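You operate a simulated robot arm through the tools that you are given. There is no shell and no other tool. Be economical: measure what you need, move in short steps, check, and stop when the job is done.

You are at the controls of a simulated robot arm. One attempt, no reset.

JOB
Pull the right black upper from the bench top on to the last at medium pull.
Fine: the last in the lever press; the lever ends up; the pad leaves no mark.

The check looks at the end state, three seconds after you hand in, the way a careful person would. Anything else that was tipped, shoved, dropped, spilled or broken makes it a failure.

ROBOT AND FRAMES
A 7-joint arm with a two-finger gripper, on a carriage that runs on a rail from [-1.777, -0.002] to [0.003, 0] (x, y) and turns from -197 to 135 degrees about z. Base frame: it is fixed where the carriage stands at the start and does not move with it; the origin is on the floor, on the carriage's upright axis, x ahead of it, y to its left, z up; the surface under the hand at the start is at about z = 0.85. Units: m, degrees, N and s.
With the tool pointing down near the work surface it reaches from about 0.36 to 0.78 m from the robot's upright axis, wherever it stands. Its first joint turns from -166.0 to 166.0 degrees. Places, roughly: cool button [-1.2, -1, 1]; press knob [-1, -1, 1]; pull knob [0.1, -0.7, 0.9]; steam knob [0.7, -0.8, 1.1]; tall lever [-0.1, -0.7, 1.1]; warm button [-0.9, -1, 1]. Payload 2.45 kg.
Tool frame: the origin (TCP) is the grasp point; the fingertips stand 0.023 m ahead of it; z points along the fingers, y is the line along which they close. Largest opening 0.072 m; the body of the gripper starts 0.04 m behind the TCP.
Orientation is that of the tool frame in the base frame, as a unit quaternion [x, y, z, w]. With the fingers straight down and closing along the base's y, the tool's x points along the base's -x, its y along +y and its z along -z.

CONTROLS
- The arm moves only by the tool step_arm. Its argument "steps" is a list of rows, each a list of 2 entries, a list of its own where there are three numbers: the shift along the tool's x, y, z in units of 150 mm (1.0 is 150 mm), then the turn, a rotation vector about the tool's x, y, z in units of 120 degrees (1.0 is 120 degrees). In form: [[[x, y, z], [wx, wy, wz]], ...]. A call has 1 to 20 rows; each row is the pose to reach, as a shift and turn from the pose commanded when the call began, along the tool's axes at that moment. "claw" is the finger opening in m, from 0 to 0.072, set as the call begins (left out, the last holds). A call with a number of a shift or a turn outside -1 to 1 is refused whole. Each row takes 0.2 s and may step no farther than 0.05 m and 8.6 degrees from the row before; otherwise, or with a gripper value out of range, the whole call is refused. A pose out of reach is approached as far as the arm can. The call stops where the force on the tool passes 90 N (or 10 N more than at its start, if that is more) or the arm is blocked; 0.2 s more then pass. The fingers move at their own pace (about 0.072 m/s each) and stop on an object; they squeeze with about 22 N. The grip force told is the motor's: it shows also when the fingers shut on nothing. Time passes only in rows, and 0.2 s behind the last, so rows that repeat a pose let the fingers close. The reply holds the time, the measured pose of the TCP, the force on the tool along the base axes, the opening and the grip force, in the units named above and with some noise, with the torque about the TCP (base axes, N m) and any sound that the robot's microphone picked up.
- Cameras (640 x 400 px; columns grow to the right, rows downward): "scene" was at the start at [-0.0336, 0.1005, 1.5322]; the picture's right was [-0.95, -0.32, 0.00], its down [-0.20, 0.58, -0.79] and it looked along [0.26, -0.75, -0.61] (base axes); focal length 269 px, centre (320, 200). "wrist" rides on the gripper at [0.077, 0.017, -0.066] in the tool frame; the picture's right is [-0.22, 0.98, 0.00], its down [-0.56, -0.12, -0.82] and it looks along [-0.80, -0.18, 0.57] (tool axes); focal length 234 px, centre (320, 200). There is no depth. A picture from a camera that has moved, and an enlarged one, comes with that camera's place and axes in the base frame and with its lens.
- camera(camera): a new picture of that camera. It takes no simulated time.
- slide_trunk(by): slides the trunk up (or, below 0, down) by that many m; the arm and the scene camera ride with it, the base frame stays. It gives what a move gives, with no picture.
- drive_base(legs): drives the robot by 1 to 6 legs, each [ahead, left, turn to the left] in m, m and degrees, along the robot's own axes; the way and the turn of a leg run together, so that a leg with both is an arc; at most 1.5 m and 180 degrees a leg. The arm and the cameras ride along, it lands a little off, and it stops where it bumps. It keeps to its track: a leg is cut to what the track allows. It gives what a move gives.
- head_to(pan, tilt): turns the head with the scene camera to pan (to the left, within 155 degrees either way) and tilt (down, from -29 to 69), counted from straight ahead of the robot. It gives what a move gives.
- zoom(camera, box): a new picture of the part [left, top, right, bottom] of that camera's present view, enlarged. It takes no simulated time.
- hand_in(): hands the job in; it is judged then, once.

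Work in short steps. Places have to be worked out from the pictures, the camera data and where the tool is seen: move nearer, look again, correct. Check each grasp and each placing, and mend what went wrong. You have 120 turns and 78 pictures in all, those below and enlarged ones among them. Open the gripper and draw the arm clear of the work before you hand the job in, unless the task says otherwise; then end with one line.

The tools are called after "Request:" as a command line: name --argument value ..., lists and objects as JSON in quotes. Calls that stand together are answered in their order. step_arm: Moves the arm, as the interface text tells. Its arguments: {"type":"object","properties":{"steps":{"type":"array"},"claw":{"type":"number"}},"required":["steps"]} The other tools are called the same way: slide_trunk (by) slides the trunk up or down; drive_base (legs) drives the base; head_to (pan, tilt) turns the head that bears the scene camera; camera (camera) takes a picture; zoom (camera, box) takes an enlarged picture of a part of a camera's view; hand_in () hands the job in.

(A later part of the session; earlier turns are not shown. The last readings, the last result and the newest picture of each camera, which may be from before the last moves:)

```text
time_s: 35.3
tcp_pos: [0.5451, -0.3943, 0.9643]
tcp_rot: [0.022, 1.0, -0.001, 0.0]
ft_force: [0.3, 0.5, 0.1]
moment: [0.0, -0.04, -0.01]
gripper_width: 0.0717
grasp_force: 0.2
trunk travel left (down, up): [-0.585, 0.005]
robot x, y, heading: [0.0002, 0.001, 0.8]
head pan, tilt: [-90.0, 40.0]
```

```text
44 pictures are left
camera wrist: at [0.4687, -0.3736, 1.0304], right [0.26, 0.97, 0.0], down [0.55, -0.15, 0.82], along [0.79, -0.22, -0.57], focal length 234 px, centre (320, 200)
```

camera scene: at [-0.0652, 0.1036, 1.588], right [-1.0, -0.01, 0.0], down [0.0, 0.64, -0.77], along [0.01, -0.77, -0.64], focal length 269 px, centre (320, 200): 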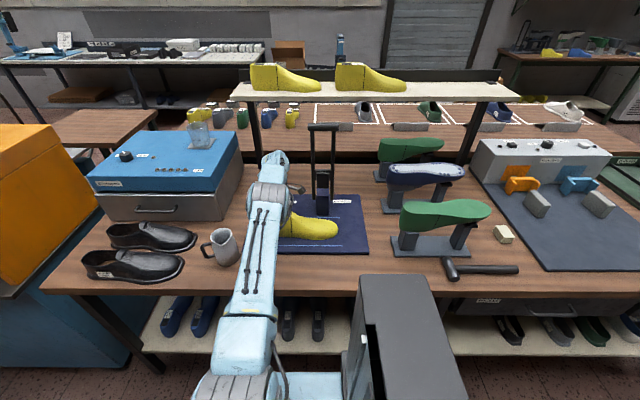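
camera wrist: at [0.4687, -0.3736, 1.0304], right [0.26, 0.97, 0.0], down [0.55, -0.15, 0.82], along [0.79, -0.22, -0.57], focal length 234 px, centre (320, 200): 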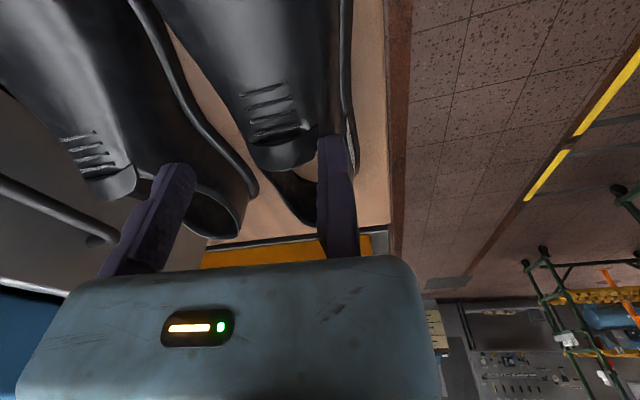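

The strap is about 12 mm to +y and 1 cm to +x of the jaw centre. I shift and lower further.

Request:
step_arm --steps '[[[-0.04, 0.04, 0], [0, 0, 0]], [[-0.06, 0.09, 0], [0, 0, 0]], [[-0.06, 0.09, 0.1], [0, 0, 0]], [[-0.06, 0.09, 0.18], [0, 0, 0]]]'

Request:
camera --camera "wrist"

```text
time_s: 36.3
tcp_pos: [0.5536, -0.3791, 0.9379]
tcp_rot: [0.021, 1.0, -0.002, 0.0]
ft_force: [0.4, -0.1, 0.2]
moment: [-0.05, 0.01, 0.01]
gripper_width: 0.0719
grasp_force: 0.2
trunk travel left (down, up): [-0.585, 0.005]
robot x, y, heading: [0.001, 0.0016, 0.3]
head pan, tilt: [-90.0, 40.0]
```

```text
43 pictures are left
camera wrist: at [0.4774, -0.3586, 1.0026], right [0.26, 0.97, 0.0], down [0.55, -0.15, 0.82], along [0.79, -0.21, -0.57], focal length 234 px, centre (320, 200)
```

wrist: 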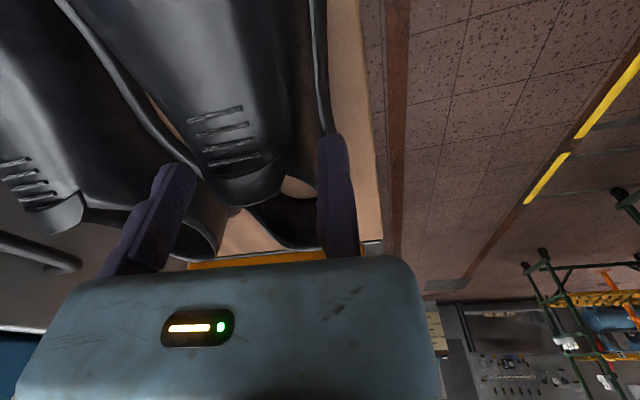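

The strap is centred between the jaws. I lower 2 cm more and close.

Request:
step_arm --steps '[[[0, 0, 0.07], [0, 0, 0]], [[0, 0, 0.14], [0, 0, 0]]]'

Request:
step_arm --steps '[[[0, 0, 0], [0, 0, 0]], [[0, 0, 0], [0, 0, 0]], [[0, 0, 0], [0, 0, 0]]]' --claw 0.0

Request:
camera --camera "wrist"

```text
time_s: 36.9
tcp_pos: [0.5555, -0.3803, 0.9181]
tcp_rot: [0.022, 1.0, -0.001, 0.0]
ft_force: [0.1, -0.1, 0.5]
moment: [-0.04, 0.0, -0.02]
gripper_width: 0.0719
grasp_force: 0.1
trunk travel left (down, up): [-0.585, 0.005]
robot x, y, heading: [-0.0045, -0.0002, 0.5]
head pan, tilt: [-90.0, 40.0]
```

```text
time_s: 37.7
tcp_pos: [0.5551, -0.3789, 0.9191]
tcp_rot: [0.022, 1.0, -0.002, 0.0]
ft_force: [0.8, -0.1, 0.4]
moment: [-0.03, 0.0, 0.0]
gripper_width: 0.0
grasp_force: 22.0
trunk travel left (down, up): [-0.585, 0.005]
robot x, y, heading: [-0.0013, 0.0003, 0.4]
head pan, tilt: [-90.0, 40.0]
```

```text
42 pictures are left
camera wrist: at [0.4781, -0.3582, 0.9835], right [0.26, 0.97, 0.0], down [0.55, -0.15, 0.82], along [0.79, -0.21, -0.57], focal length 234 px, centre (320, 200)
```

wrist: 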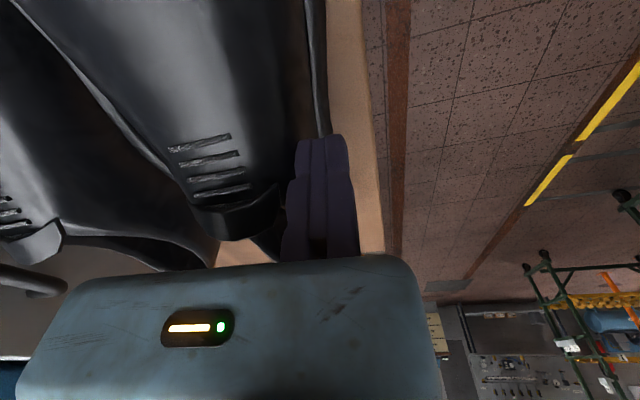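

The jaw closed fully without meeting the upper. I look from the head camera to see where the fingers are.

Request:
head_to --pan -50 --tilt 40

Request:
camera --camera "scene"

```text
time_s: 38.8
tcp_pos: [0.5547, -0.3787, 0.9176]
tcp_rot: [0.022, 1.0, -0.002, 0.0]
ft_force: [0.0, -0.8, -0.6]
moment: [-0.05, -0.01, -0.01]
gripper_width: 0.0002
grasp_force: 21.8
trunk travel left (down, up): [-0.585, 0.005]
robot x, y, heading: [0.0035, 0.002, 0.4]
head pan, tilt: [-50.0, 40.0]
```

```text
41 pictures are left
camera scene: at [-0.0084, 0.1172, 1.5886], right [-0.76, -0.65, 0.0], down [-0.42, 0.49, -0.77], along [0.5, -0.58, -0.64], focal length 269 px, centre (320, 200)
```

scene: 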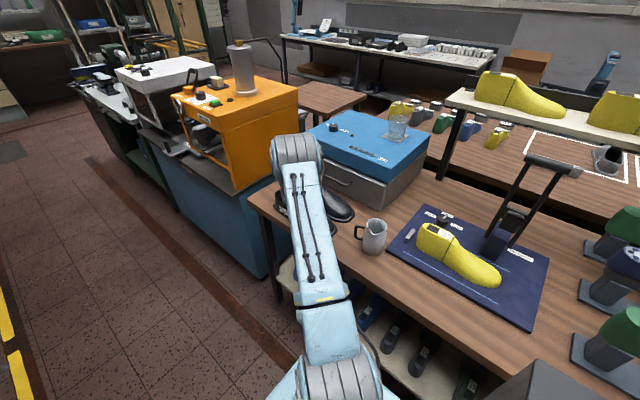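

Triangulating three wrist views puts the strap's rear edge at x≈0.546, z≈0.946, so the fingers passed just behind it. I lift, open, shift 24 mm toward -x and look.

Request:
step_arm --steps '[[[0, 0, -0.15], [0, 0, 0]], [[0, 0, -0.4], [0, 0, 0]]]'

Request:
step_arm --steps '[[[0.1, 0.02, 0], [0, 0, 0]], [[0.16, 0.02, 0], [0, 0, 0]], [[0.16, 0.02, 0], [0, 0, 0]], [[0.16, 0.02, 0.15], [0, 0, 0]], [[0.16, 0.02, 0.27], [0, 0, 0]]]' --claw 0.072

Request:
camera --camera "wrist"

```text
time_s: 39.4
tcp_pos: [0.557, -0.3814, 0.9784]
tcp_rot: [0.021, 1.0, -0.002, 0.0]
ft_force: [0.1, -0.9, 0.0]
moment: [0.0, 0.02, 0.01]
gripper_width: 0.0
grasp_force: 21.5
trunk travel left (down, up): [-0.585, 0.005]
robot x, y, heading: [-0.0006, -0.0016, 0.4]
head pan, tilt: [-50.0, 40.0]
```

```text
time_s: 40.6
tcp_pos: [0.5312, -0.3763, 0.9404]
tcp_rot: [0.021, 1.0, -0.004, 0.002]
ft_force: [-2.0, 0.9, 12.3]
moment: [-0.88, 0.03, -0.03]
gripper_width: 0.072
grasp_force: 0.1
trunk travel left (down, up): [-0.585, 0.005]
robot x, y, heading: [-0.0004, -0.0013, 0.7]
head pan, tilt: [-50.0, 40.0]
```

```text
40 pictures are left
camera wrist: at [0.4548, -0.3549, 1.0053], right [0.26, 0.97, -0.01], down [0.55, -0.14, 0.82], along [0.79, -0.22, -0.57], focal length 234 px, centre (320, 200)
```

wrist: 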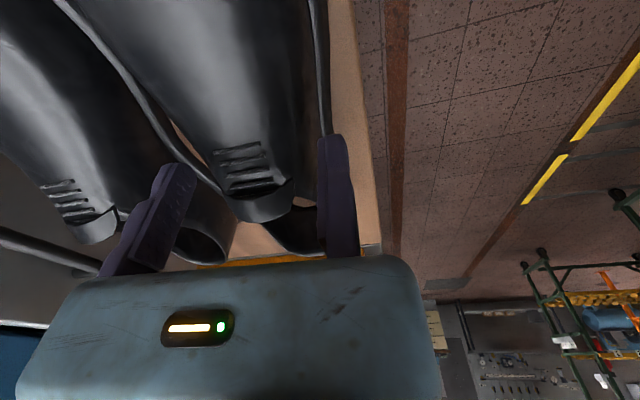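

The moving jaw's tip just touches the flank at (y -0.448). I lift 3 mm, shift 5 mm to -y, lower again and close gently there.

Request:
step_arm --steps '[[[0, 0, -0.03], [0, 0, 0]], [[0, -0.035, -0.03], [0, 0, 0]], [[0, -0.035, 0.02], [0, 0, 0]], [[0, -0.035, 0.05], [0, 0, 0]]]'

Request:
step_arm --steps '[[[0, 0, 0], [0, 0, 0]], [[0, 0, 0], [0, 0, 0]], [[0, 0, 0], [0, 0, 0]]]' --claw 0.0

Request:
camera --camera "wrist"

```text
time_s: 41.6
tcp_pos: [0.5318, -0.3799, 0.9299]
tcp_rot: [0.022, 1.0, -0.002, 0.0]
ft_force: [-0.2, 0.5, 0.3]
moment: [0.02, -0.02, 0.0]
gripper_width: 0.0721
grasp_force: 0.0
trunk travel left (down, up): [-0.585, 0.005]
robot x, y, heading: [0.0005, -0.0009, 0.2]
head pan, tilt: [-50.0, 40.0]
```

```text
time_s: 42.4
tcp_pos: [0.5306, -0.3801, 0.9305]
tcp_rot: [0.022, 1.0, -0.001, 0.0]
ft_force: [0.1, 0.8, -0.1]
moment: [0.02, -0.01, 0.0]
gripper_width: 0.0616
grasp_force: 21.8
trunk travel left (down, up): [-0.585, 0.005]
robot x, y, heading: [-0.0004, -0.0, 0.7]
head pan, tilt: [-50.0, 40.0]
```

```text
39 pictures are left
camera wrist: at [0.4547, -0.3606, 0.9942], right [0.26, 0.97, 0.0], down [0.55, -0.15, 0.82], along [0.79, -0.21, -0.57], focal length 234 px, centre (320, 200)
```

wrist: 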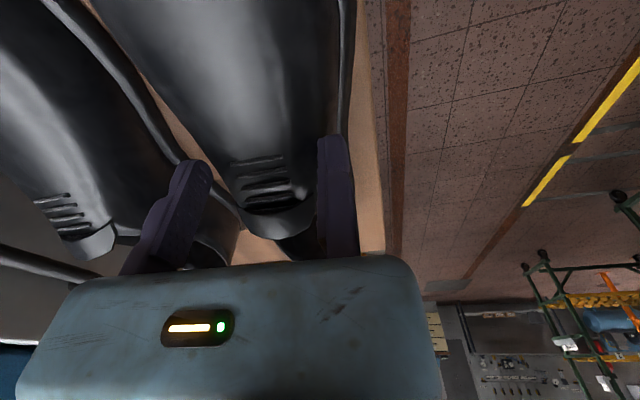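

Gripped at 61.6 mm with balanced force. I try a 3 cm lift and check the hold.

Request:
step_arm --steps '[[[0, 0, -0.06], [0, 0, 0]], [[0, 0, -0.13], [0, 0, 0]], [[0, 0, -0.2], [0, 0, 0]]]'

Request:
camera --camera "wrist"

```text
time_s: 43.2
tcp_pos: [0.5306, -0.3806, 0.9596]
tcp_rot: [0.022, 1.0, -0.001, 0.0]
ft_force: [0.7, -0.1, -2.1]
moment: [0.07, -0.01, 0.02]
gripper_width: 0.0616
grasp_force: 22.3
trunk travel left (down, up): [-0.585, 0.005]
robot x, y, heading: [0.002, 0.0017, 0.7]
head pan, tilt: [-50.0, 40.0]
```

```text
38 pictures are left
camera wrist: at [0.4544, -0.3597, 1.0241], right [0.26, 0.97, 0.0], down [0.55, -0.15, 0.82], along [0.79, -0.21, -0.57], focal length 234 px, centre (320, 200)
```

wrist: 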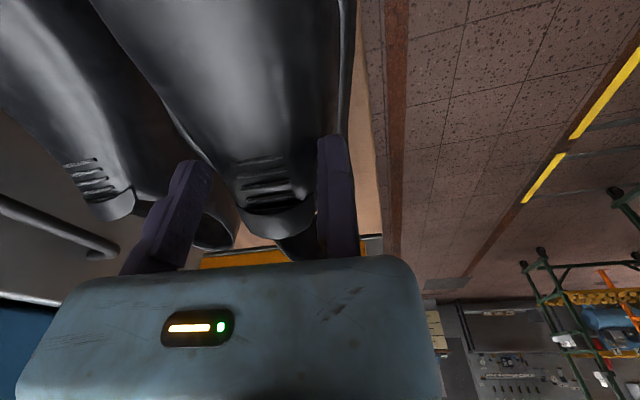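

It holds (about 2 N weight). I lift 15 cm and carry it toward the last: target TCP ≈ (-0.01, -0.555), turning 2.5° to square it.

Request:
step_arm --steps '[[[0, 0, -0.2], [0, 0, 0]], [[0, 0, -0.45], [0, 0, 0]], [[0, 0, -0.7], [0, 0, 0]], [[0, 0, -1], [0, 0, 0]]]'

Request:
step_arm --steps '[[[0.2, 0, 0], [0, 0, -0.005]], [[0.4, 0, 0], [0, 0, -0.01]], [[0.6, 0, 0], [0, 0, -0.015]], [[0.8, 0, 0], [0, 0, -0.02]], [[1, -0.05, 0], [0, 0, -0.02]]]'

Request:
step_arm --steps '[[[0.2, -0.1, 0], [0, 0, 0]], [[0.4, -0.2, 0], [0, 0, 0]], [[0.6, -0.3, 0], [0, 0, 0]], [[0.8, -0.4, 0], [0, 0, 0]], [[1, -0.5, 0], [0, 0, 0]]]'

Request:
head_to --pan -90 --tilt 40

Request:
camera --camera "scene"

```text
time_s: 44.2
tcp_pos: [0.5278, -0.3838, 1.1102]
tcp_rot: [0.021, 1.0, -0.001, 0.001]
ft_force: [0.6, -1.0, -0.9]
moment: [0.06, 0.01, 0.0]
gripper_width: 0.0616
grasp_force: 21.8
trunk travel left (down, up): [-0.585, 0.005]
robot x, y, heading: [0.0014, 0.0015, 0.7]
head pan, tilt: [-50.0, 40.0]
```

```text
time_s: 45.4
tcp_pos: [0.3767, -0.3834, 1.1077]
tcp_rot: [0.0, 1.0, -0.003, 0.0]
ft_force: [-0.3, -0.2, -0.8]
moment: [0.05, 0.02, 0.02]
gripper_width: 0.0615
grasp_force: 21.9
trunk travel left (down, up): [-0.585, 0.005]
robot x, y, heading: [-0.0003, 0.0016, 0.7]
head pan, tilt: [-50.0, 40.0]
```

```text
time_s: 46.6
tcp_pos: [0.2293, -0.4579, 1.1106]
tcp_rot: [0.0, 1.0, -0.001, 0.0]
ft_force: [0.7, 0.3, -1.8]
moment: [0.04, 0.02, -0.02]
gripper_width: 0.0614
grasp_force: 22.2
trunk travel left (down, up): [-0.585, 0.005]
robot x, y, heading: [-0.0014, 0.0012, 0.5]
head pan, tilt: [-50.0, 40.0]
```

```text
time_s: 47.6
tcp_pos: [0.2293, -0.4577, 1.1106]
tcp_rot: [0.001, 1.0, -0.003, 0.0]
ft_force: [-0.1, -0.3, -0.7]
moment: [0.06, 0.01, 0.02]
gripper_width: 0.0618
grasp_force: 21.8
trunk travel left (down, up): [-0.585, 0.005]
robot x, y, heading: [-0.0012, -0.0014, 0.3]
head pan, tilt: [-90.0, 40.0]
```

```text
37 pictures are left
camera scene: at [-0.0627, 0.0968, 1.5886], right [-1.0, -0.01, 0.0], down [-0.01, 0.64, -0.77], along [0.01, -0.77, -0.64], focal length 269 px, centre (320, 200)
```

scene: 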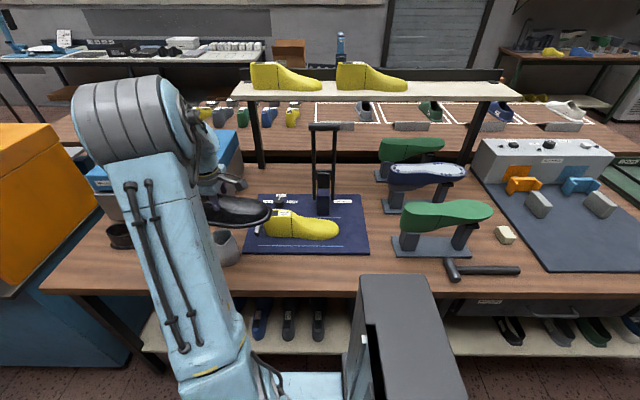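

I bring the upper on by driving the carriage to x≈-0.24, so that the head keeps a side view of the toe.

Request:
drive_base --legs '[[-0.24, 0, 0]]'

Request:
step_arm --steps '[[[0, -0.2, 0], [0, 0, 0]], [[0, -0.4, 0], [0, 0, 0]], [[0, -0.65, 0], [0, 0, 0]]]'

Request:
camera --camera "scene"

Request:
camera --camera "wrist"

```text
time_s: 49.5
tcp_pos: [-0.0188, -0.4593, 1.11]
tcp_rot: [0.003, 1.0, -0.002, 0.001]
ft_force: [-0.2, 0.1, -1.2]
moment: [0.06, 0.02, -0.04]
gripper_width: 0.0618
grasp_force: 22.2
trunk travel left (down, up): [-0.585, 0.005]
robot x, y, heading: [-0.2488, -0.0045, 0.2]
head pan, tilt: [-90.0, 40.0]
```

```text
time_s: 50.3
tcp_pos: [-0.0197, -0.5557, 1.1097]
tcp_rot: [0.003, 1.0, -0.003, 0.0]
ft_force: [-0.1, 2.2, -1.3]
moment: [-0.03, 0.05, -0.06]
gripper_width: 0.062
grasp_force: 22.2
trunk travel left (down, up): [-0.585, 0.005]
robot x, y, heading: [-0.2449, 0.0, 0.3]
head pan, tilt: [-90.0, 40.0]
```

```text
36 pictures are left
camera scene: at [-0.3065, 0.0982, 1.5885], right [-1.0, 0.0, 0.0], down [0.0, 0.64, -0.77], along [0.0, -0.77, -0.64], focal length 269 px, centre (320, 200)
```

scene: 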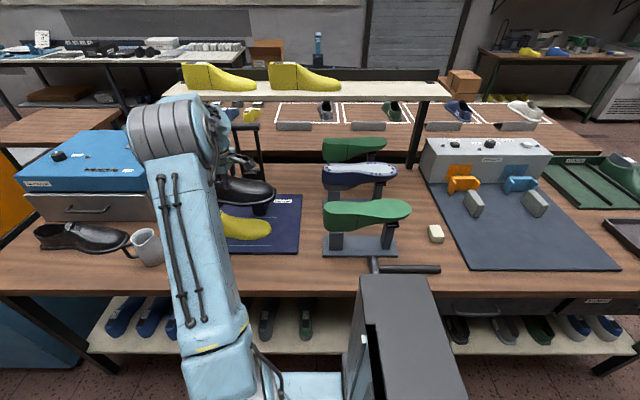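

```text
35 pictures are left
camera wrist: at [-0.0968, -0.5388, 1.1743], right [0.22, 0.97, 0.0], down [0.56, -0.13, 0.82], along [0.8, -0.18, -0.57], focal length 234 px, centre (320, 200)
```

wrist: 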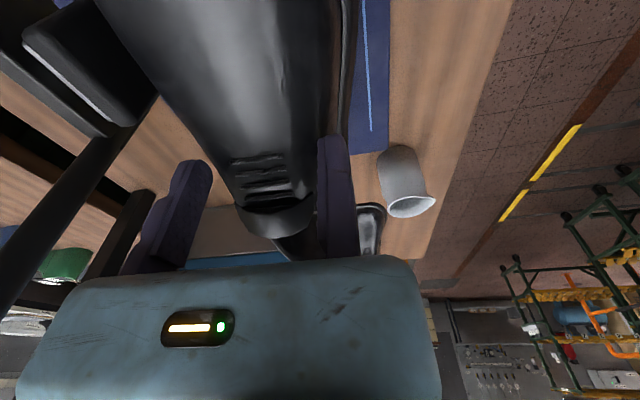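

A slight 2 N side force appears. I check the clearance between the upper and the lever post in a zoom.

Request:
zoom --camera "scene" --box '[190, 130, 320, 260]'

```text
3.08 times, centred on (255, 195) of scene
camera zoom: at [-0.3065, 0.0982, 1.5885], right [-1.0, 0.0, 0.0], down [0.0, 0.64, -0.77], along [0.0, -0.77, -0.64], focal length 827 px, centre (520, 215)
```

zoom: 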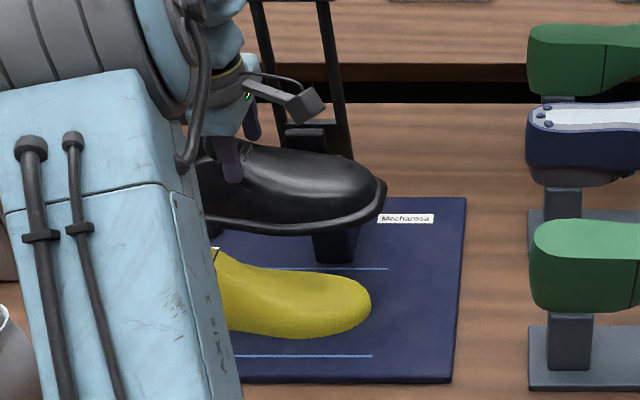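

Toe tip of the upper is about 15 mm too far to -x and roughly right in y. I correct to TCP ≈ (-0.006, -0.552) and lower to z≈1.03.

Request:
step_arm --steps '[[[-0.05, 0.02, 0.1], [0, 0, 0]], [[-0.09, 0.025, 0.3], [0, 0, 0]], [[-0.09, 0.025, 0.53], [0, 0, 0]]]'

Request:
zoom --camera "scene" --box '[190, 150, 290, 250]'

Request:
camera --camera "wrist"

```text
time_s: 51.1
tcp_pos: [-0.0058, -0.5517, 1.0291]
tcp_rot: [0.004, 1.0, -0.003, 0.0]
ft_force: [0.2, 0.4, -0.7]
moment: [0.03, 0.03, -0.03]
gripper_width: 0.0617
grasp_force: 22.3
trunk travel left (down, up): [-0.585, 0.005]
robot x, y, heading: [-0.2456, -0.001, 0.2]
head pan, tilt: [-90.0, 40.0]
```

```text
4.00 times, centred on (240, 200) of scene
camera zoom: at [-0.3066, 0.0967, 1.5886], right [-1.0, 0.0, 0.0], down [0.0, 0.64, -0.77], along [0.0, -0.77, -0.64], focal length 1076 px, centre (640, 200)
```

zoom: 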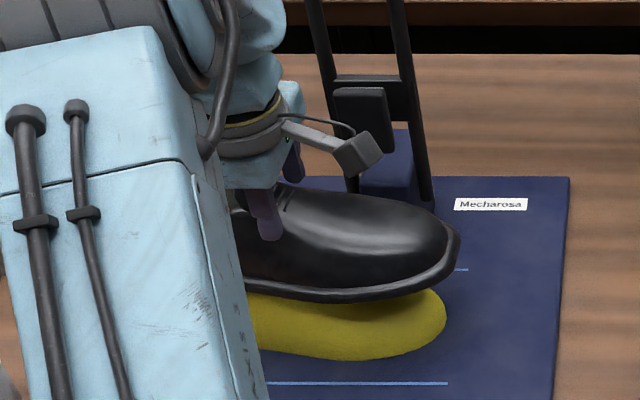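

```text
32 pictures are left
camera wrist: at [-0.0829, -0.535, 1.0934], right [0.22, 0.97, 0.0], down [0.56, -0.12, 0.82], along [0.8, -0.19, -0.57], focal length 234 px, centre (320, 200)
```

wrist: 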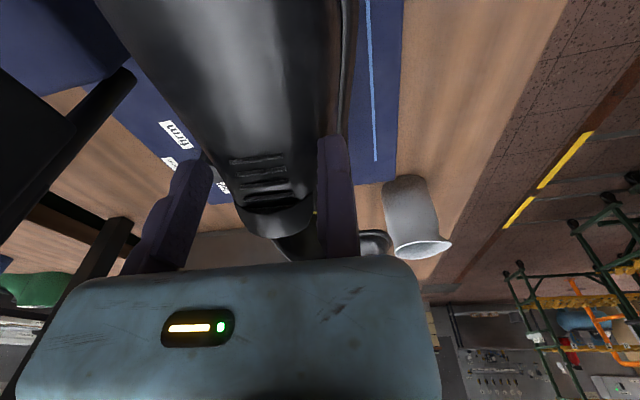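

Alignment looks good. I lower onto the last in small steps watching the force.

Request:
step_arm --steps '[[[0, 0, 0.1], [0, 0, 0]], [[0, 0, 0.2], [0, 0, 0]], [[0, 0, 0.27], [0, 0, 0]]]'

Request:
zoom --camera "scene" --box '[190, 150, 290, 250]'

```text
time_s: 51.9
tcp_pos: [-0.005, -0.5536, 0.9898]
tcp_rot: [0.004, 1.0, -0.003, 0.0]
ft_force: [-1.1, -1.2, 3.1]
moment: [-0.05, -0.32, -0.12]
gripper_width: 0.0613
grasp_force: 22.0
trunk travel left (down, up): [-0.585, 0.005]
robot x, y, heading: [-0.2415, -0.0029, -0.2]
head pan, tilt: [-90.0, 40.0]
```

```text
4.00 times, centred on (240, 200) of scene
camera zoom: at [-0.3069, 0.0969, 1.5886], right [-1.0, 0.0, 0.0], down [0.0, 0.64, -0.77], along [0.0, -0.77, -0.64], focal length 1076 px, centre (640, 200)
```

zoom: 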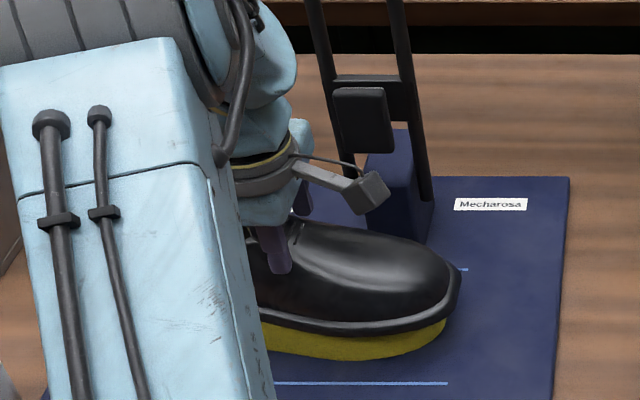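

Light contact (5 N) behind the TCP: the heel wall seems to touch the last's heel. I raise 6 mm, shift 7 mm to +x and try again.

Request:
step_arm --steps '[[[0, 0, -0.05], [0, 0, 0]], [[-0.05, 0, -0.05], [0, 0, 0]], [[-0.05, 0, 0], [0, 0, 0]], [[-0.05, 0, 0.03], [0, 0, 0]]]'

```text
time_s: 52.9
tcp_pos: [0.0012, -0.5554, 0.9871]
tcp_rot: [0.004, 1.0, -0.002, 0.0]
ft_force: [-1.2, -1.3, 3.2]
moment: [-0.05, -0.48, -0.17]
gripper_width: 0.0612
grasp_force: 21.9
trunk travel left (down, up): [-0.585, 0.005]
robot x, y, heading: [-0.2468, -0.0008, 0.6]
head pan, tilt: [-90.0, 40.0]
```

Request:
step_arm --steps '[[[0, 0, 0.03], [0, 0, 0]], [[0, 0, 0.06], [0, 0, 0]]]'

Request:
camera --camera "wrist"

Request:
zoom --camera "scene" --box '[190, 150, 290, 250]'

```text
time_s: 53.5
tcp_pos: [0.0026, -0.5532, 0.9772]
tcp_rot: [0.002, 1.0, -0.001, 0.001]
ft_force: [0.2, -0.6, -0.8]
moment: [0.05, 0.01, -0.01]
gripper_width: 0.0612
grasp_force: 22.0
trunk travel left (down, up): [-0.585, 0.005]
robot x, y, heading: [-0.2499, 0.0015, 0.6]
head pan, tilt: [-90.0, 40.0]
```

```text
30 pictures are left
camera wrist: at [-0.0753, -0.5357, 1.0425], right [0.22, 0.97, 0.0], down [0.56, -0.13, 0.82], along [0.8, -0.18, -0.57], focal length 234 px, centre (320, 200)
```

wrist: 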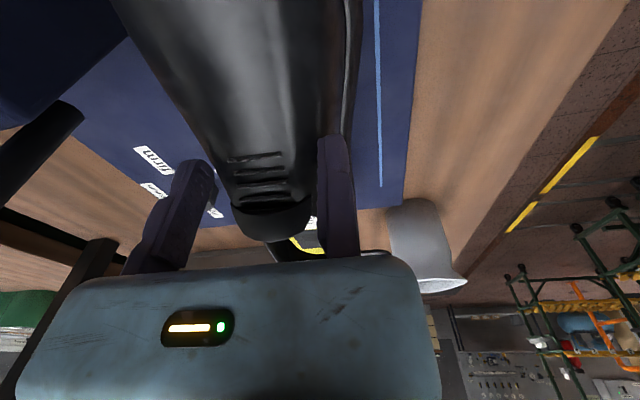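

```text
4.00 times, centred on (240, 200) of scene
camera zoom: at [-0.3066, 0.0966, 1.5885], right [-1.0, 0.0, 0.0], down [0.0, 0.64, -0.77], along [0.0, -0.77, -0.64], focal length 1076 px, centre (640, 200)
```

zoom: 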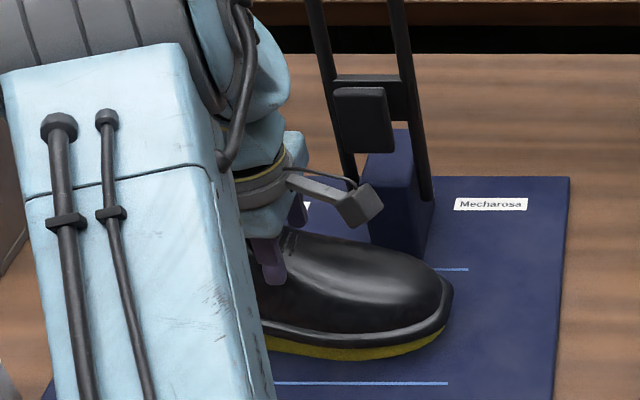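

It slipped past and is free: the last's top shows in the collar. I keep lowering.

Request:
step_arm --steps '[[[0, 0, 0.05], [0, 0, 0]], [[0, 0, 0.1], [0, 0, 0]]]'

Request:
step_arm --steps '[[[0, 0, 0.04], [0, 0, 0]], [[0, 0, 0.08], [0, 0, 0]]]'

```text
time_s: 54.1
tcp_pos: [0.0039, -0.554, 0.9646]
tcp_rot: [0.004, 1.0, -0.003, 0.0]
ft_force: [-2.5, -0.1, 1.6]
moment: [-0.1, 0.62, -0.09]
gripper_width: 0.061
grasp_force: 22.1
trunk travel left (down, up): [-0.585, 0.005]
robot x, y, heading: [-0.2428, -0.0018, 0.3]
head pan, tilt: [-90.0, 40.0]
```

```text
time_s: 54.7
tcp_pos: [0.003, -0.5535, 0.9513]
tcp_rot: [0.004, 1.0, -0.001, -0.001]
ft_force: [-3.8, 3.0, 1.1]
moment: [0.06, 0.59, -0.11]
gripper_width: 0.0609
grasp_force: 21.9
trunk travel left (down, up): [-0.585, 0.005]
robot x, y, heading: [-0.2459, 0.0027, 0.6]
head pan, tilt: [-90.0, 40.0]
```

Request:
zoom --camera "scene" --box '[190, 150, 290, 250]'

Request:
camera --camera "wrist"

```text
4.00 times, centred on (240, 200) of scene
camera zoom: at [-0.3071, 0.0972, 1.5886], right [-1.0, 0.0, 0.0], down [0.0, 0.64, -0.77], along [0.0, -0.77, -0.64], focal length 1076 px, centre (640, 200)
```

zoom: 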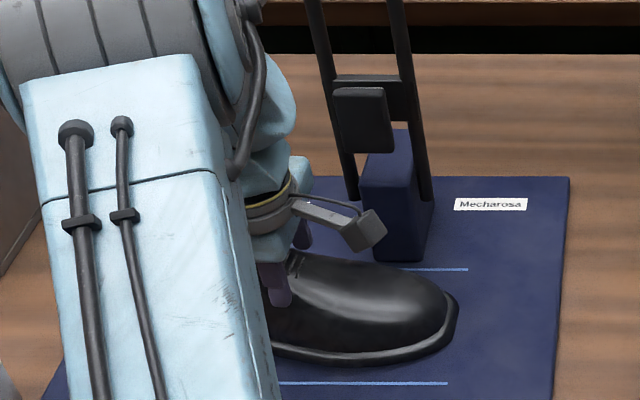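

```text
27 pictures are left
camera wrist: at [-0.0743, -0.5357, 1.0161], right [0.22, 0.97, 0.0], down [0.56, -0.13, 0.82], along [0.8, -0.19, -0.57], focal length 234 px, centre (320, 200)
```

wrist: 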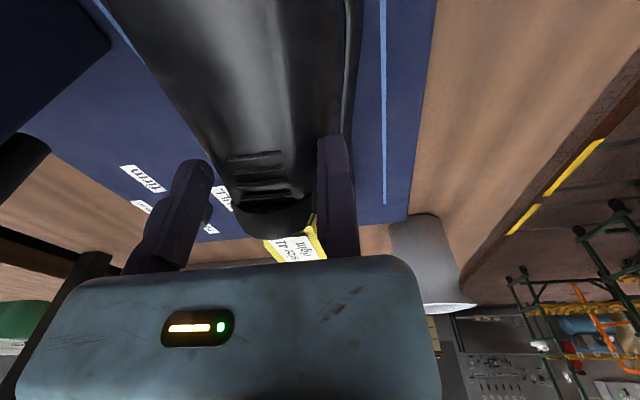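

Nearly down on the plate. One more 5 mm, then open.

Request:
step_arm --steps '[[[0, 0, 0.02], [0, 0, 0]], [[0, 0, 0.04], [0, 0, 0]]]'

```text
time_s: 55.3
tcp_pos: [0.0038, -0.5533, 0.9467]
tcp_rot: [0.002, 1.0, -0.004, 0.001]
ft_force: [3.0, 1.4, 6.2]
moment: [-0.53, 0.41, 0.35]
gripper_width: 0.0608
grasp_force: 21.8
trunk travel left (down, up): [-0.585, 0.005]
robot x, y, heading: [-0.2482, -0.0002, 0.4]
head pan, tilt: [-90.0, 40.0]
```

Force is building (bottoming). I open and rise clear.

Request:
step_arm --steps '[[[0, 0, 0], [0, 0, 0]], [[0, 0.02, 0], [0, 0, 0]], [[0, 0.03, -0.05], [0, 0, 0]], [[0, 0.03, -0.2], [0, 0, 0]], [[0, 0.03, -0.4], [0, 0, 0]], [[0, 0.03, -0.65], [0, 0, 0]], [[-0.2, 0.1, -0.8], [0, 0, 0]], [[-0.4, 0.3, -0.9], [0, 0, 0]], [[-0.6, 0.5, -1], [0, 0, 0]]]' --claw 0.072

Request:
drive_base --legs '[[0.24, 0, 0]]'

Request:
zoom --camera "scene" --box '[240, 110, 400, 260]'

```text
time_s: 57.3
tcp_pos: [0.0919, -0.4773, 1.0942]
tcp_rot: [0.004, 1.0, -0.002, 0.001]
ft_force: [-0.9, 0.9, 0.6]
moment: [-0.02, 0.01, 0.02]
gripper_width: 0.0721
grasp_force: 0.0
trunk travel left (down, up): [-0.585, 0.005]
robot x, y, heading: [-0.2419, 0.001, 0.1]
head pan, tilt: [-90.0, 40.0]
```

```text
time_s: 59.1
tcp_pos: [0.3284, -0.4761, 1.0955]
tcp_rot: [0.002, 1.0, -0.001, 0.0]
ft_force: [-0.3, -0.6, 0.0]
moment: [-0.02, -0.02, 0.01]
gripper_width: 0.0719
grasp_force: 0.1
trunk travel left (down, up): [-0.585, 0.005]
robot x, y, heading: [-0.0076, -0.0026, 0.2]
head pan, tilt: [-90.0, 40.0]
```

```text
2.67 times, centred on (320, 185) of scene
camera zoom: at [-0.071, 0.097, 1.5886], right [-1.0, -0.01, 0.0], down [0.0, 0.64, -0.77], along [0.0, -0.77, -0.64], focal length 717 px, centre (320, 240)
```

zoom: 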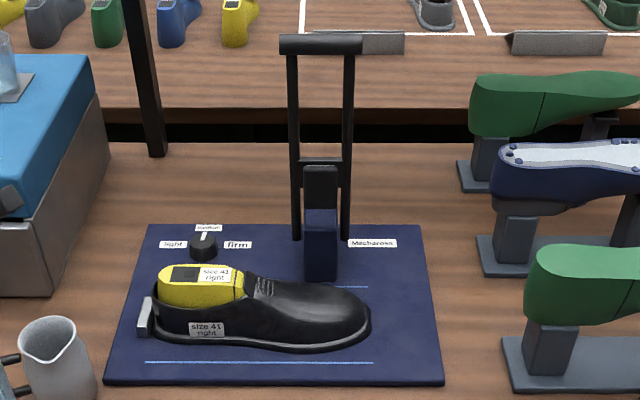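

The upper sits well on the last. Now the lever: its handle bar is at about (-0.072, -0.71, 1.22). I drive to x≈-0.35, raise and tilt the tool 45° forward.

Request:
drive_base --legs '[[-0.34, 0, 0]]'

Request:
step_arm --steps '[[[0, 0, -0.15], [0.0625, 0, 0]], [[0, 0, -0.3], [0.125, 0, 0]], [[0, 0, -0.5], [0.1875, 0, 0]], [[0, 0, -0.7], [0.25, 0, 0]], [[0, 0, -0.85], [0.3125, 0, 0]], [[0, 0, -1], [0.375, 0, 0]]]'

Request:
camera --camera "wrist"

Request:
camera --camera "scene"

```text
time_s: 61.4
tcp_pos: [-0.0115, -0.4755, 1.0954]
tcp_rot: [0.0, 1.0, -0.002, 0.0]
ft_force: [0.3, 0.0, 0.7]
moment: [0.02, -0.01, 0.01]
gripper_width: 0.0721
grasp_force: 0.0
trunk travel left (down, up): [-0.585, 0.005]
robot x, y, heading: [-0.3464, -0.0027, 0.7]
head pan, tilt: [-90.0, 40.0]
```

```text
time_s: 62.8
tcp_pos: [-0.0108, -0.4756, 1.2439]
tcp_rot: [0.001, 0.923, -0.385, 0.0]
ft_force: [0.1, -0.3, -1.1]
moment: [0.0, 0.03, 0.0]
gripper_width: 0.0724
grasp_force: 0.0
trunk travel left (down, up): [-0.585, 0.005]
robot x, y, heading: [-0.355, -0.0058, 0.6]
head pan, tilt: [-90.0, 40.0]
```

```text
25 pictures are left
camera wrist: at [-0.0879, -0.417, 1.2769], right [0.22, 0.69, -0.69], down [0.56, 0.5, 0.67], along [0.8, -0.53, -0.28], focal length 234 px, centre (320, 200)
```

wrist: 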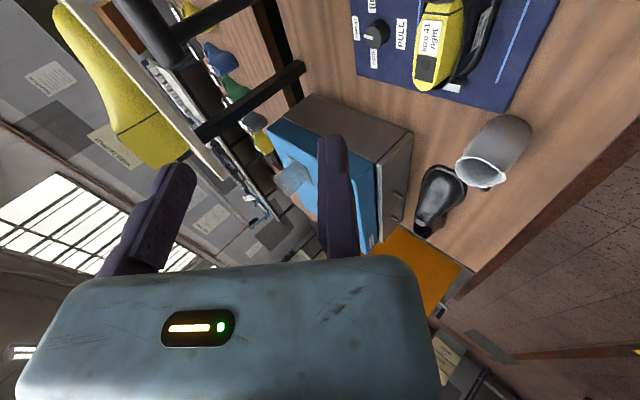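

```text
24 pictures are left
camera scene: at [-0.4134, 0.0963, 1.5885], right [-1.0, -0.01, 0.0], down [-0.01, 0.64, -0.77], along [0.01, -0.77, -0.64], focal length 269 px, centre (320, 200)
```

scene: 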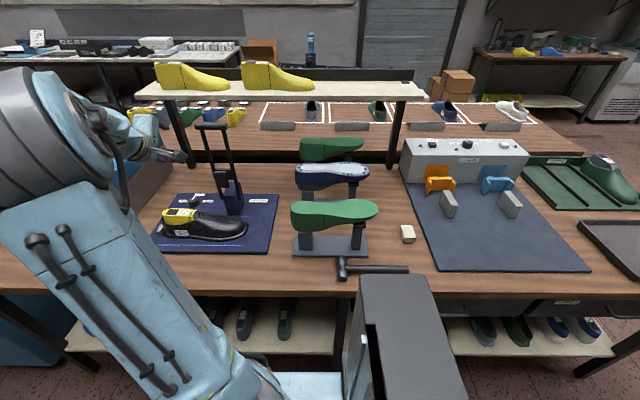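

The handle triangulates to about (-0.072, -0.67, 1.23). I move to a standoff 10 cm short of it along the tool axis and look.

Request:
step_arm --steps '[[[0.1, -0.2, 0.1], [0, 0, 0]], [[0.25, -0.4, 0.2], [0, 0, 0]], [[0.41, -0.65, 0.32], [0, 0, 0]]]'

Request:
camera --camera "wrist"

Request:
zoom --camera "scene" --box '[120, 80, 280, 250]'

```text
time_s: 63.5
tcp_pos: [-0.0681, -0.5762, 1.2808]
tcp_rot: [-0.001, 0.923, -0.384, 0.001]
ft_force: [0.6, -0.1, 0.0]
moment: [-0.03, -0.04, 0.0]
gripper_width: 0.0721
grasp_force: 0.0
trunk travel left (down, up): [-0.585, 0.005]
robot x, y, heading: [-0.3486, -0.0034, 0.8]
head pan, tilt: [-90.0, 40.0]
```

```text
23 pictures are left
camera wrist: at [-0.146, -0.518, 1.3139], right [0.22, 0.69, -0.69], down [0.56, 0.49, 0.67], along [0.8, -0.53, -0.28], focal length 234 px, centre (320, 200)
```

wrist: 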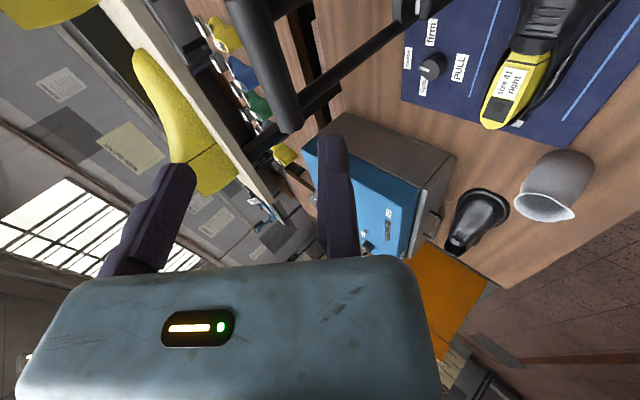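

```text
2.35 times, centred on (200, 165) of scene
camera zoom: at [-0.4137, 0.0963, 1.5885], right [-1.0, -0.01, 0.0], down [-0.01, 0.64, -0.77], along [0.01, -0.77, -0.64], focal length 633 px, centre (602, 282)
```

zoom: 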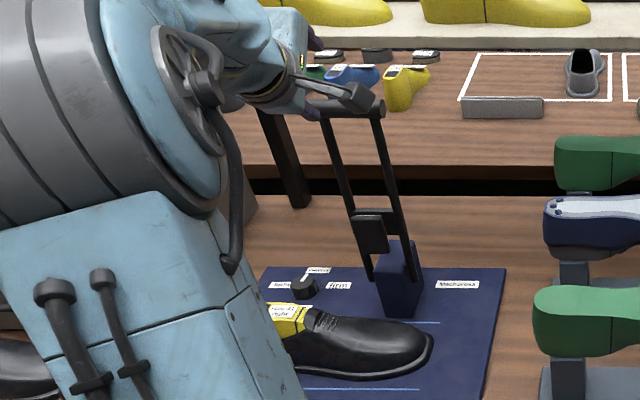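

The handle's end gives y≈-0.68, z≈1.232. I advance most of the way along the tool axis and check.

Request:
step_arm --steps '[[[0.03, -0.045, 0.15], [0, 0, 0]], [[0.03, -0.045, 0.35], [0, 0, 0]], [[0.03, -0.045, 0.5], [0, 0, 0]]]'

Request:
camera --camera "wrist"

```text
time_s: 64.3
tcp_pos: [-0.0778, -0.6344, 1.2348]
tcp_rot: [0.001, 0.923, -0.384, -0.001]
ft_force: [-0.1, -0.2, 0.8]
moment: [0.01, -0.03, 0.02]
gripper_width: 0.0722
grasp_force: 0.2
trunk travel left (down, up): [-0.585, 0.005]
robot x, y, heading: [-0.3525, -0.0047, 0.9]
head pan, tilt: [-90.0, 40.0]
```

```text
21 pictures are left
camera wrist: at [-0.1543, -0.5762, 1.2675], right [0.22, 0.69, -0.69], down [0.56, 0.49, 0.67], along [0.8, -0.53, -0.28], focal length 234 px, centre (320, 200)
```

wrist: 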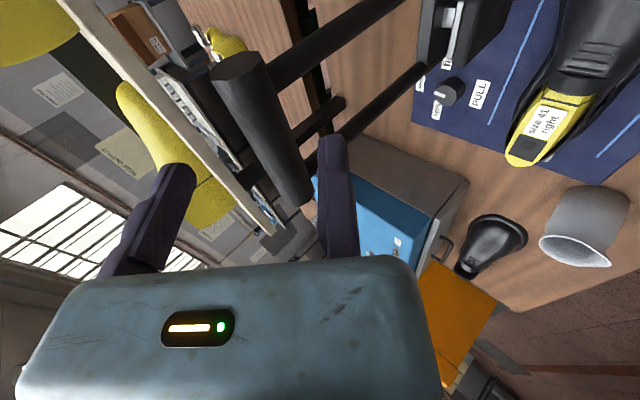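

The bar lies well between the jaws. I advance the remaining 4 cm, centring in x, then close.

Request:
step_arm --steps '[[[-0.06, 0, 0.1], [0, 0, 0]], [[-0.06, 0, 0.2], [0, 0, 0]], [[-0.06, 0, 0.28], [0, 0, 0]]]'

Request:
step_arm --steps '[[[0, 0, 0], [0, 0, 0]], [[0, 0, 0], [0, 0, 0]], [[0, 0, 0], [0, 0, 0]], [[0, 0, 0], [0, 0, 0]]]' --claw 0.0

Request:
camera --camera "wrist"

```text
time_s: 65.2
tcp_pos: [-0.0682, -0.6638, 1.2026]
tcp_rot: [0.0, 0.923, -0.385, -0.001]
ft_force: [-0.3, -0.3, -0.3]
moment: [0.02, -0.02, 0.03]
gripper_width: 0.0719
grasp_force: 0.0
trunk travel left (down, up): [-0.585, 0.005]
robot x, y, heading: [-0.3535, -0.0011, 0.6]
head pan, tilt: [-90.0, 40.0]
```

```text
time_s: 66.2
tcp_pos: [-0.068, -0.6642, 1.2068]
tcp_rot: [0.0, 0.922, -0.388, 0.001]
ft_force: [0.9, -0.7, 22.6]
moment: [-0.25, 0.13, -0.15]
gripper_width: 0.0254
grasp_force: 44.8
trunk travel left (down, up): [-0.585, 0.005]
robot x, y, heading: [-0.3472, -0.0018, 0.3]
head pan, tilt: [-90.0, 40.0]
```

```text
20 pictures are left
camera wrist: at [-0.1456, -0.6051, 1.2392], right [0.22, 0.68, -0.7], down [0.56, 0.5, 0.66], along [0.8, -0.53, -0.27], focal length 234 px, centre (320, 200)
```

wrist: 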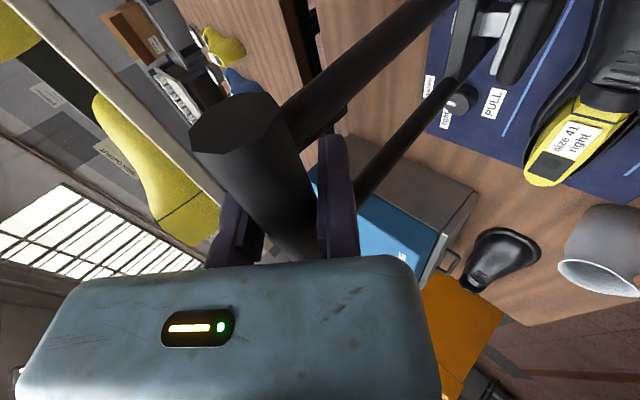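

The bar is held (25 mm). I swing the lever toward the robot along its arc (pivot ≈ y -0.68, z 0.955, radius ≈ 0.265), first 20°.

Request:
step_arm --steps '[[[0, 0.113, -0.105], [0, 0, 0]], [[0, 0.235, -0.199], [0, 0, 0]], [[0, 0.365, -0.283], [0, 0, 0]], [[0, 0.501, -0.354], [0, 0, 0]]]'

```text
time_s: 67.2
tcp_pos: [-0.0681, -0.5752, 1.1833]
tcp_rot: [0.001, 0.924, -0.382, -0.003]
ft_force: [-1.8, -3.6, -15.3]
moment: [0.37, 0.42, -0.24]
gripper_width: 0.0256
grasp_force: 45.2
trunk travel left (down, up): [-0.585, 0.005]
robot x, y, heading: [-0.3507, -0.0015, 0.7]
head pan, tilt: [-90.0, 40.0]
```

It swings smoothly. I continue to about 40°.

Request:
step_arm --steps '[[[0, 0.152, -0.051], [0, 0, 0]], [[0, 0.308, -0.088], [0, 0, 0]], [[0, 0.458, -0.123], [0, 0, 0]], [[0, 0.61, -0.142], [0, 0, 0]]]'

Request:
camera --camera "scene"

```text
time_s: 68.2
tcp_pos: [-0.0688, -0.497, 1.1366]
tcp_rot: [0.001, 0.924, -0.383, 0.0]
ft_force: [-6.3, -8.5, -11.9]
moment: [0.02, 0.79, -0.68]
gripper_width: 0.0256
grasp_force: 45.2
trunk travel left (down, up): [-0.585, 0.005]
robot x, y, heading: [-0.3486, 0.001, 0.7]
head pan, tilt: [-90.0, 40.0]
```

```text
19 pictures are left
camera scene: at [-0.4138, 0.0945, 1.5886], right [-1.0, -0.01, 0.0], down [-0.01, 0.64, -0.77], along [0.01, -0.77, -0.64], focal length 269 px, centre (320, 200)
```

scene: 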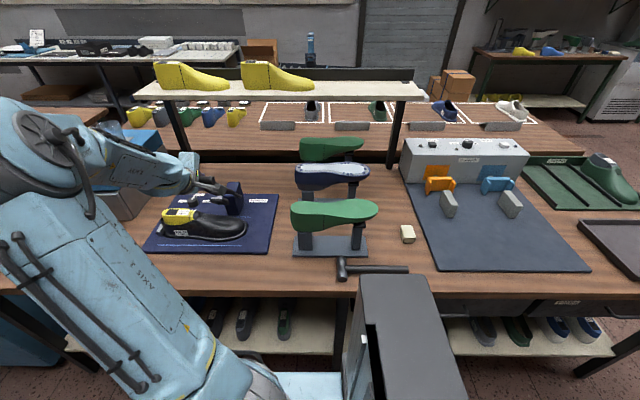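

I zoom to see the pad's position relative to the upper.

Request:
zoom --camera "scene" --box '[130, 130, 290, 260]'

```text
3.08 times, centred on (210, 195) of scene
camera zoom: at [-0.4138, 0.0945, 1.5886], right [-1.0, -0.01, 0.0], down [-0.01, 0.64, -0.77], along [0.01, -0.77, -0.64], focal length 827 px, centre (658, 215)
```

zoom: 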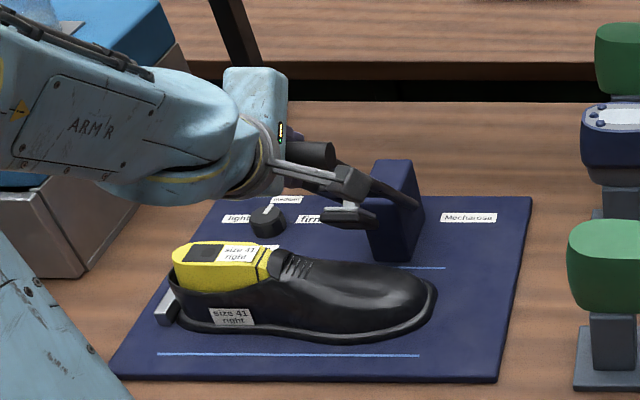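

The pad swings toward the instep. I continue in small steps to ~60°.

Request:
step_arm --steps '[[[0, 0.16, -0.007], [0, 0, 0]], [[0, 0.333, -0.001], [0, 0, 0]], [[0, 0.505, 0.02], [0, 0, 0]], [[0, 0.675, 0.058], [0, 0, 0]]]'

```text
time_s: 69.2
tcp_pos: [-0.0667, -0.4316, 1.0559]
tcp_rot: [0.0, 0.923, -0.384, 0.0]
ft_force: [-7.7, 0.7, -1.2]
moment: [-0.07, 0.87, -0.96]
gripper_width: 0.0255
grasp_force: 45.4
trunk travel left (down, up): [-0.585, 0.005]
robot x, y, heading: [-0.3502, -0.0038, 0.6]
head pan, tilt: [-90.0, 40.0]
```

Forces stay low. On to ~70°.

Request:
step_arm --steps '[[[0, 0.075, 0.023], [0, 0, 0]], [[0, 0.149, 0.049], [0, 0, 0]], [[0, 0.23, 0.08], [0, 0, 0]], [[0, 0.307, 0.113], [0, 0, 0]]]'

Request:
zoom --camera "scene" --box '[130, 130, 290, 260]'

```text
time_s: 70.2
tcp_pos: [-0.0674, -0.4121, 1.0137]
tcp_rot: [-0.002, 0.923, -0.384, 0.001]
ft_force: [3.5, -21.9, -10.1]
moment: [0.19, 0.21, -0.11]
gripper_width: 0.0254
grasp_force: 44.7
trunk travel left (down, up): [-0.585, 0.005]
robot x, y, heading: [-0.3534, 0.0, 0.7]
head pan, tilt: [-90.0, 40.0]
```

```text
3.08 times, centred on (210, 195) of scene
camera zoom: at [-0.4126, 0.0933, 1.5888], right [-1.0, -0.01, 0.0], down [-0.01, 0.64, -0.76], along [0.01, -0.76, -0.64], focal length 827 px, centre (658, 215)
```

zoom: 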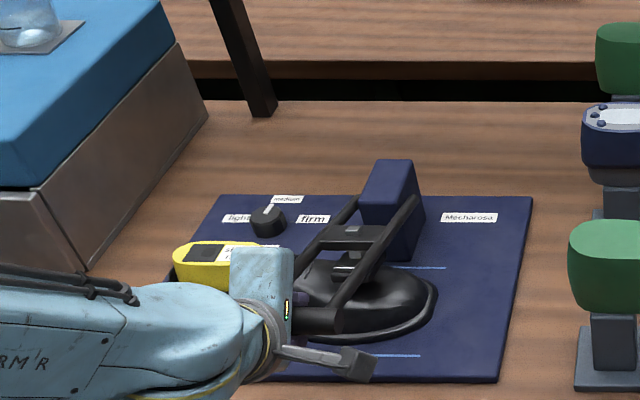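

A radial pull of 22 N shows my arc is slightly wide here. I go on downward with less y, in smaller steps.

Request:
step_arm --steps '[[[0, 0.019, 0.038], [0, 0, 0]], [[0, 0.038, 0.075], [0, 0, 0]], [[0, 0.062, 0.1], [0, 0, 0]], [[0, 0.086, 0.122], [0, 0, 0]]]'

```text
time_s: 71.2
tcp_pos: [-0.0662, -0.4071, 0.9934]
tcp_rot: [-0.002, 0.923, -0.384, 0.0]
ft_force: [5.7, 49.0, 10.6]
moment: [-0.5, 0.42, -0.54]
gripper_width: 0.0255
grasp_force: 44.8
trunk travel left (down, up): [-0.585, 0.005]
robot x, y, heading: [-0.3504, -0.0008, 0.8]
head pan, tilt: [-90.0, 40.0]
```

Now 49 N the other way; stiffness is about 18 N/mm radially. I relax y outward while moving 1 cm further down.

Request:
step_arm --steps '[[[0, 0.03, -0.005], [0, 0, 0]], [[0, 0.055, 0.008], [0, 0, 0]], [[0, 0.075, 0.018], [0, 0, 0]]]'

Request:
zoom --camera "scene" --box '[130, 130, 290, 260]'

```text
time_s: 72.0
tcp_pos: [-0.0679, -0.4055, 0.984]
tcp_rot: [-0.001, 0.922, -0.387, 0.0]
ft_force: [9.3, 30.0, 7.8]
moment: [-0.57, -0.6, 0.63]
gripper_width: 0.0256
grasp_force: 45.1
trunk travel left (down, up): [-0.585, 0.005]
robot x, y, heading: [-0.3522, -0.0024, 0.6]
head pan, tilt: [-90.0, 40.0]
```

```text
3.08 times, centred on (210, 195) of scene
camera zoom: at [-0.4127, 0.1, 1.5883], right [-1.0, -0.01, 0.0], down [-0.01, 0.64, -0.77], along [0.01, -0.77, -0.64], focal length 827 px, centre (658, 215)
```

zoom: 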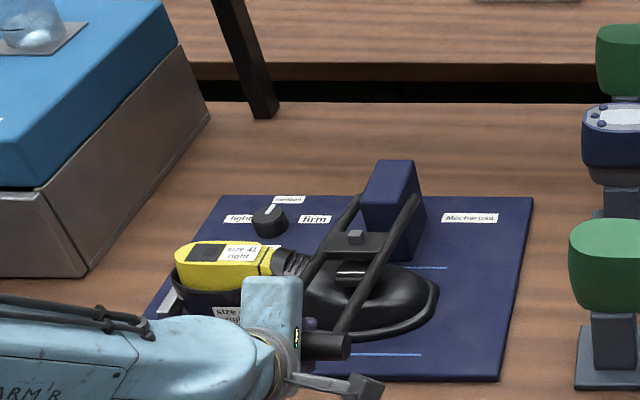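

The pad is near the vamp now. I go on in 8 mm steps.

Request:
step_arm --steps '[[[0, 0.025, 0.005], [0, 0, 0]], [[0, 0.053, 0.022], [0, 0, 0]], [[0, 0.053, 0.022], [0, 0, 0]]]'

```text
time_s: 72.8
tcp_pos: [-0.068, -0.4036, 0.9741]
tcp_rot: [-0.001, 0.922, -0.386, 0.001]
ft_force: [15.3, 5.9, 5.7]
moment: [-0.44, -0.14, 0.17]
gripper_width: 0.0256
grasp_force: 45.4
trunk travel left (down, up): [-0.585, 0.005]
robot x, y, heading: [-0.3534, -0.0006, 0.8]
head pan, tilt: [-90.0, 40.0]
```

Request:
step_arm --steps '[[[-0.005, 0.025, 0.012], [0, 0, 0]], [[-0.005, 0.045, 0.03], [0, 0, 0]], [[-0.005, 0.045, 0.03], [0, 0, 0]]]'

```text
time_s: 73.5
tcp_pos: [-0.0673, -0.4038, 0.9654]
tcp_rot: [0.0, 0.923, -0.386, 0.0]
ft_force: [10.0, -5.3, 5.5]
moment: [-0.32, 0.19, 0.02]
gripper_width: 0.0255
grasp_force: 45.2
trunk travel left (down, up): [-0.585, 0.005]
robot x, y, heading: [-0.351, -0.0014, 0.5]
head pan, tilt: [-90.0, 40.0]
```

Still free, no pad contact felt. I continue down.

Request:
step_arm --steps '[[[0, 0.024, 0.023], [0, 0, 0]], [[0, 0.047, 0.047], [0, 0, 0]], [[0, 0.047, 0.047], [0, 0, 0]]]'

Request:
zoom --camera "scene" --box '[130, 130, 290, 260]'

```text
time_s: 74.3
tcp_pos: [-0.0664, -0.401, 0.955]
tcp_rot: [0.0, 0.924, -0.383, -0.001]
ft_force: [5.0, 0.7, -1.6]
moment: [0.04, 0.16, -0.19]
gripper_width: 0.0252
grasp_force: 45.4
trunk travel left (down, up): [-0.585, 0.005]
robot x, y, heading: [-0.3515, 0.0003, 0.7]
head pan, tilt: [-90.0, 40.0]
```

```text
3.08 times, centred on (210, 195) of scene
camera zoom: at [-0.4128, 0.0963, 1.5885], right [-1.0, -0.01, 0.0], down [-0.01, 0.64, -0.77], along [0.01, -0.77, -0.64], focal length 827 px, centre (658, 215)
```

zoom: 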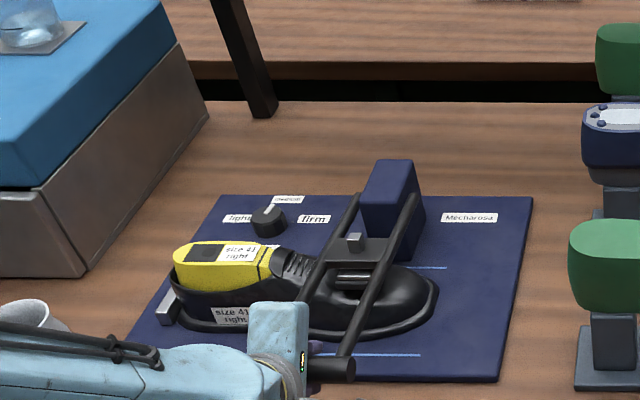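

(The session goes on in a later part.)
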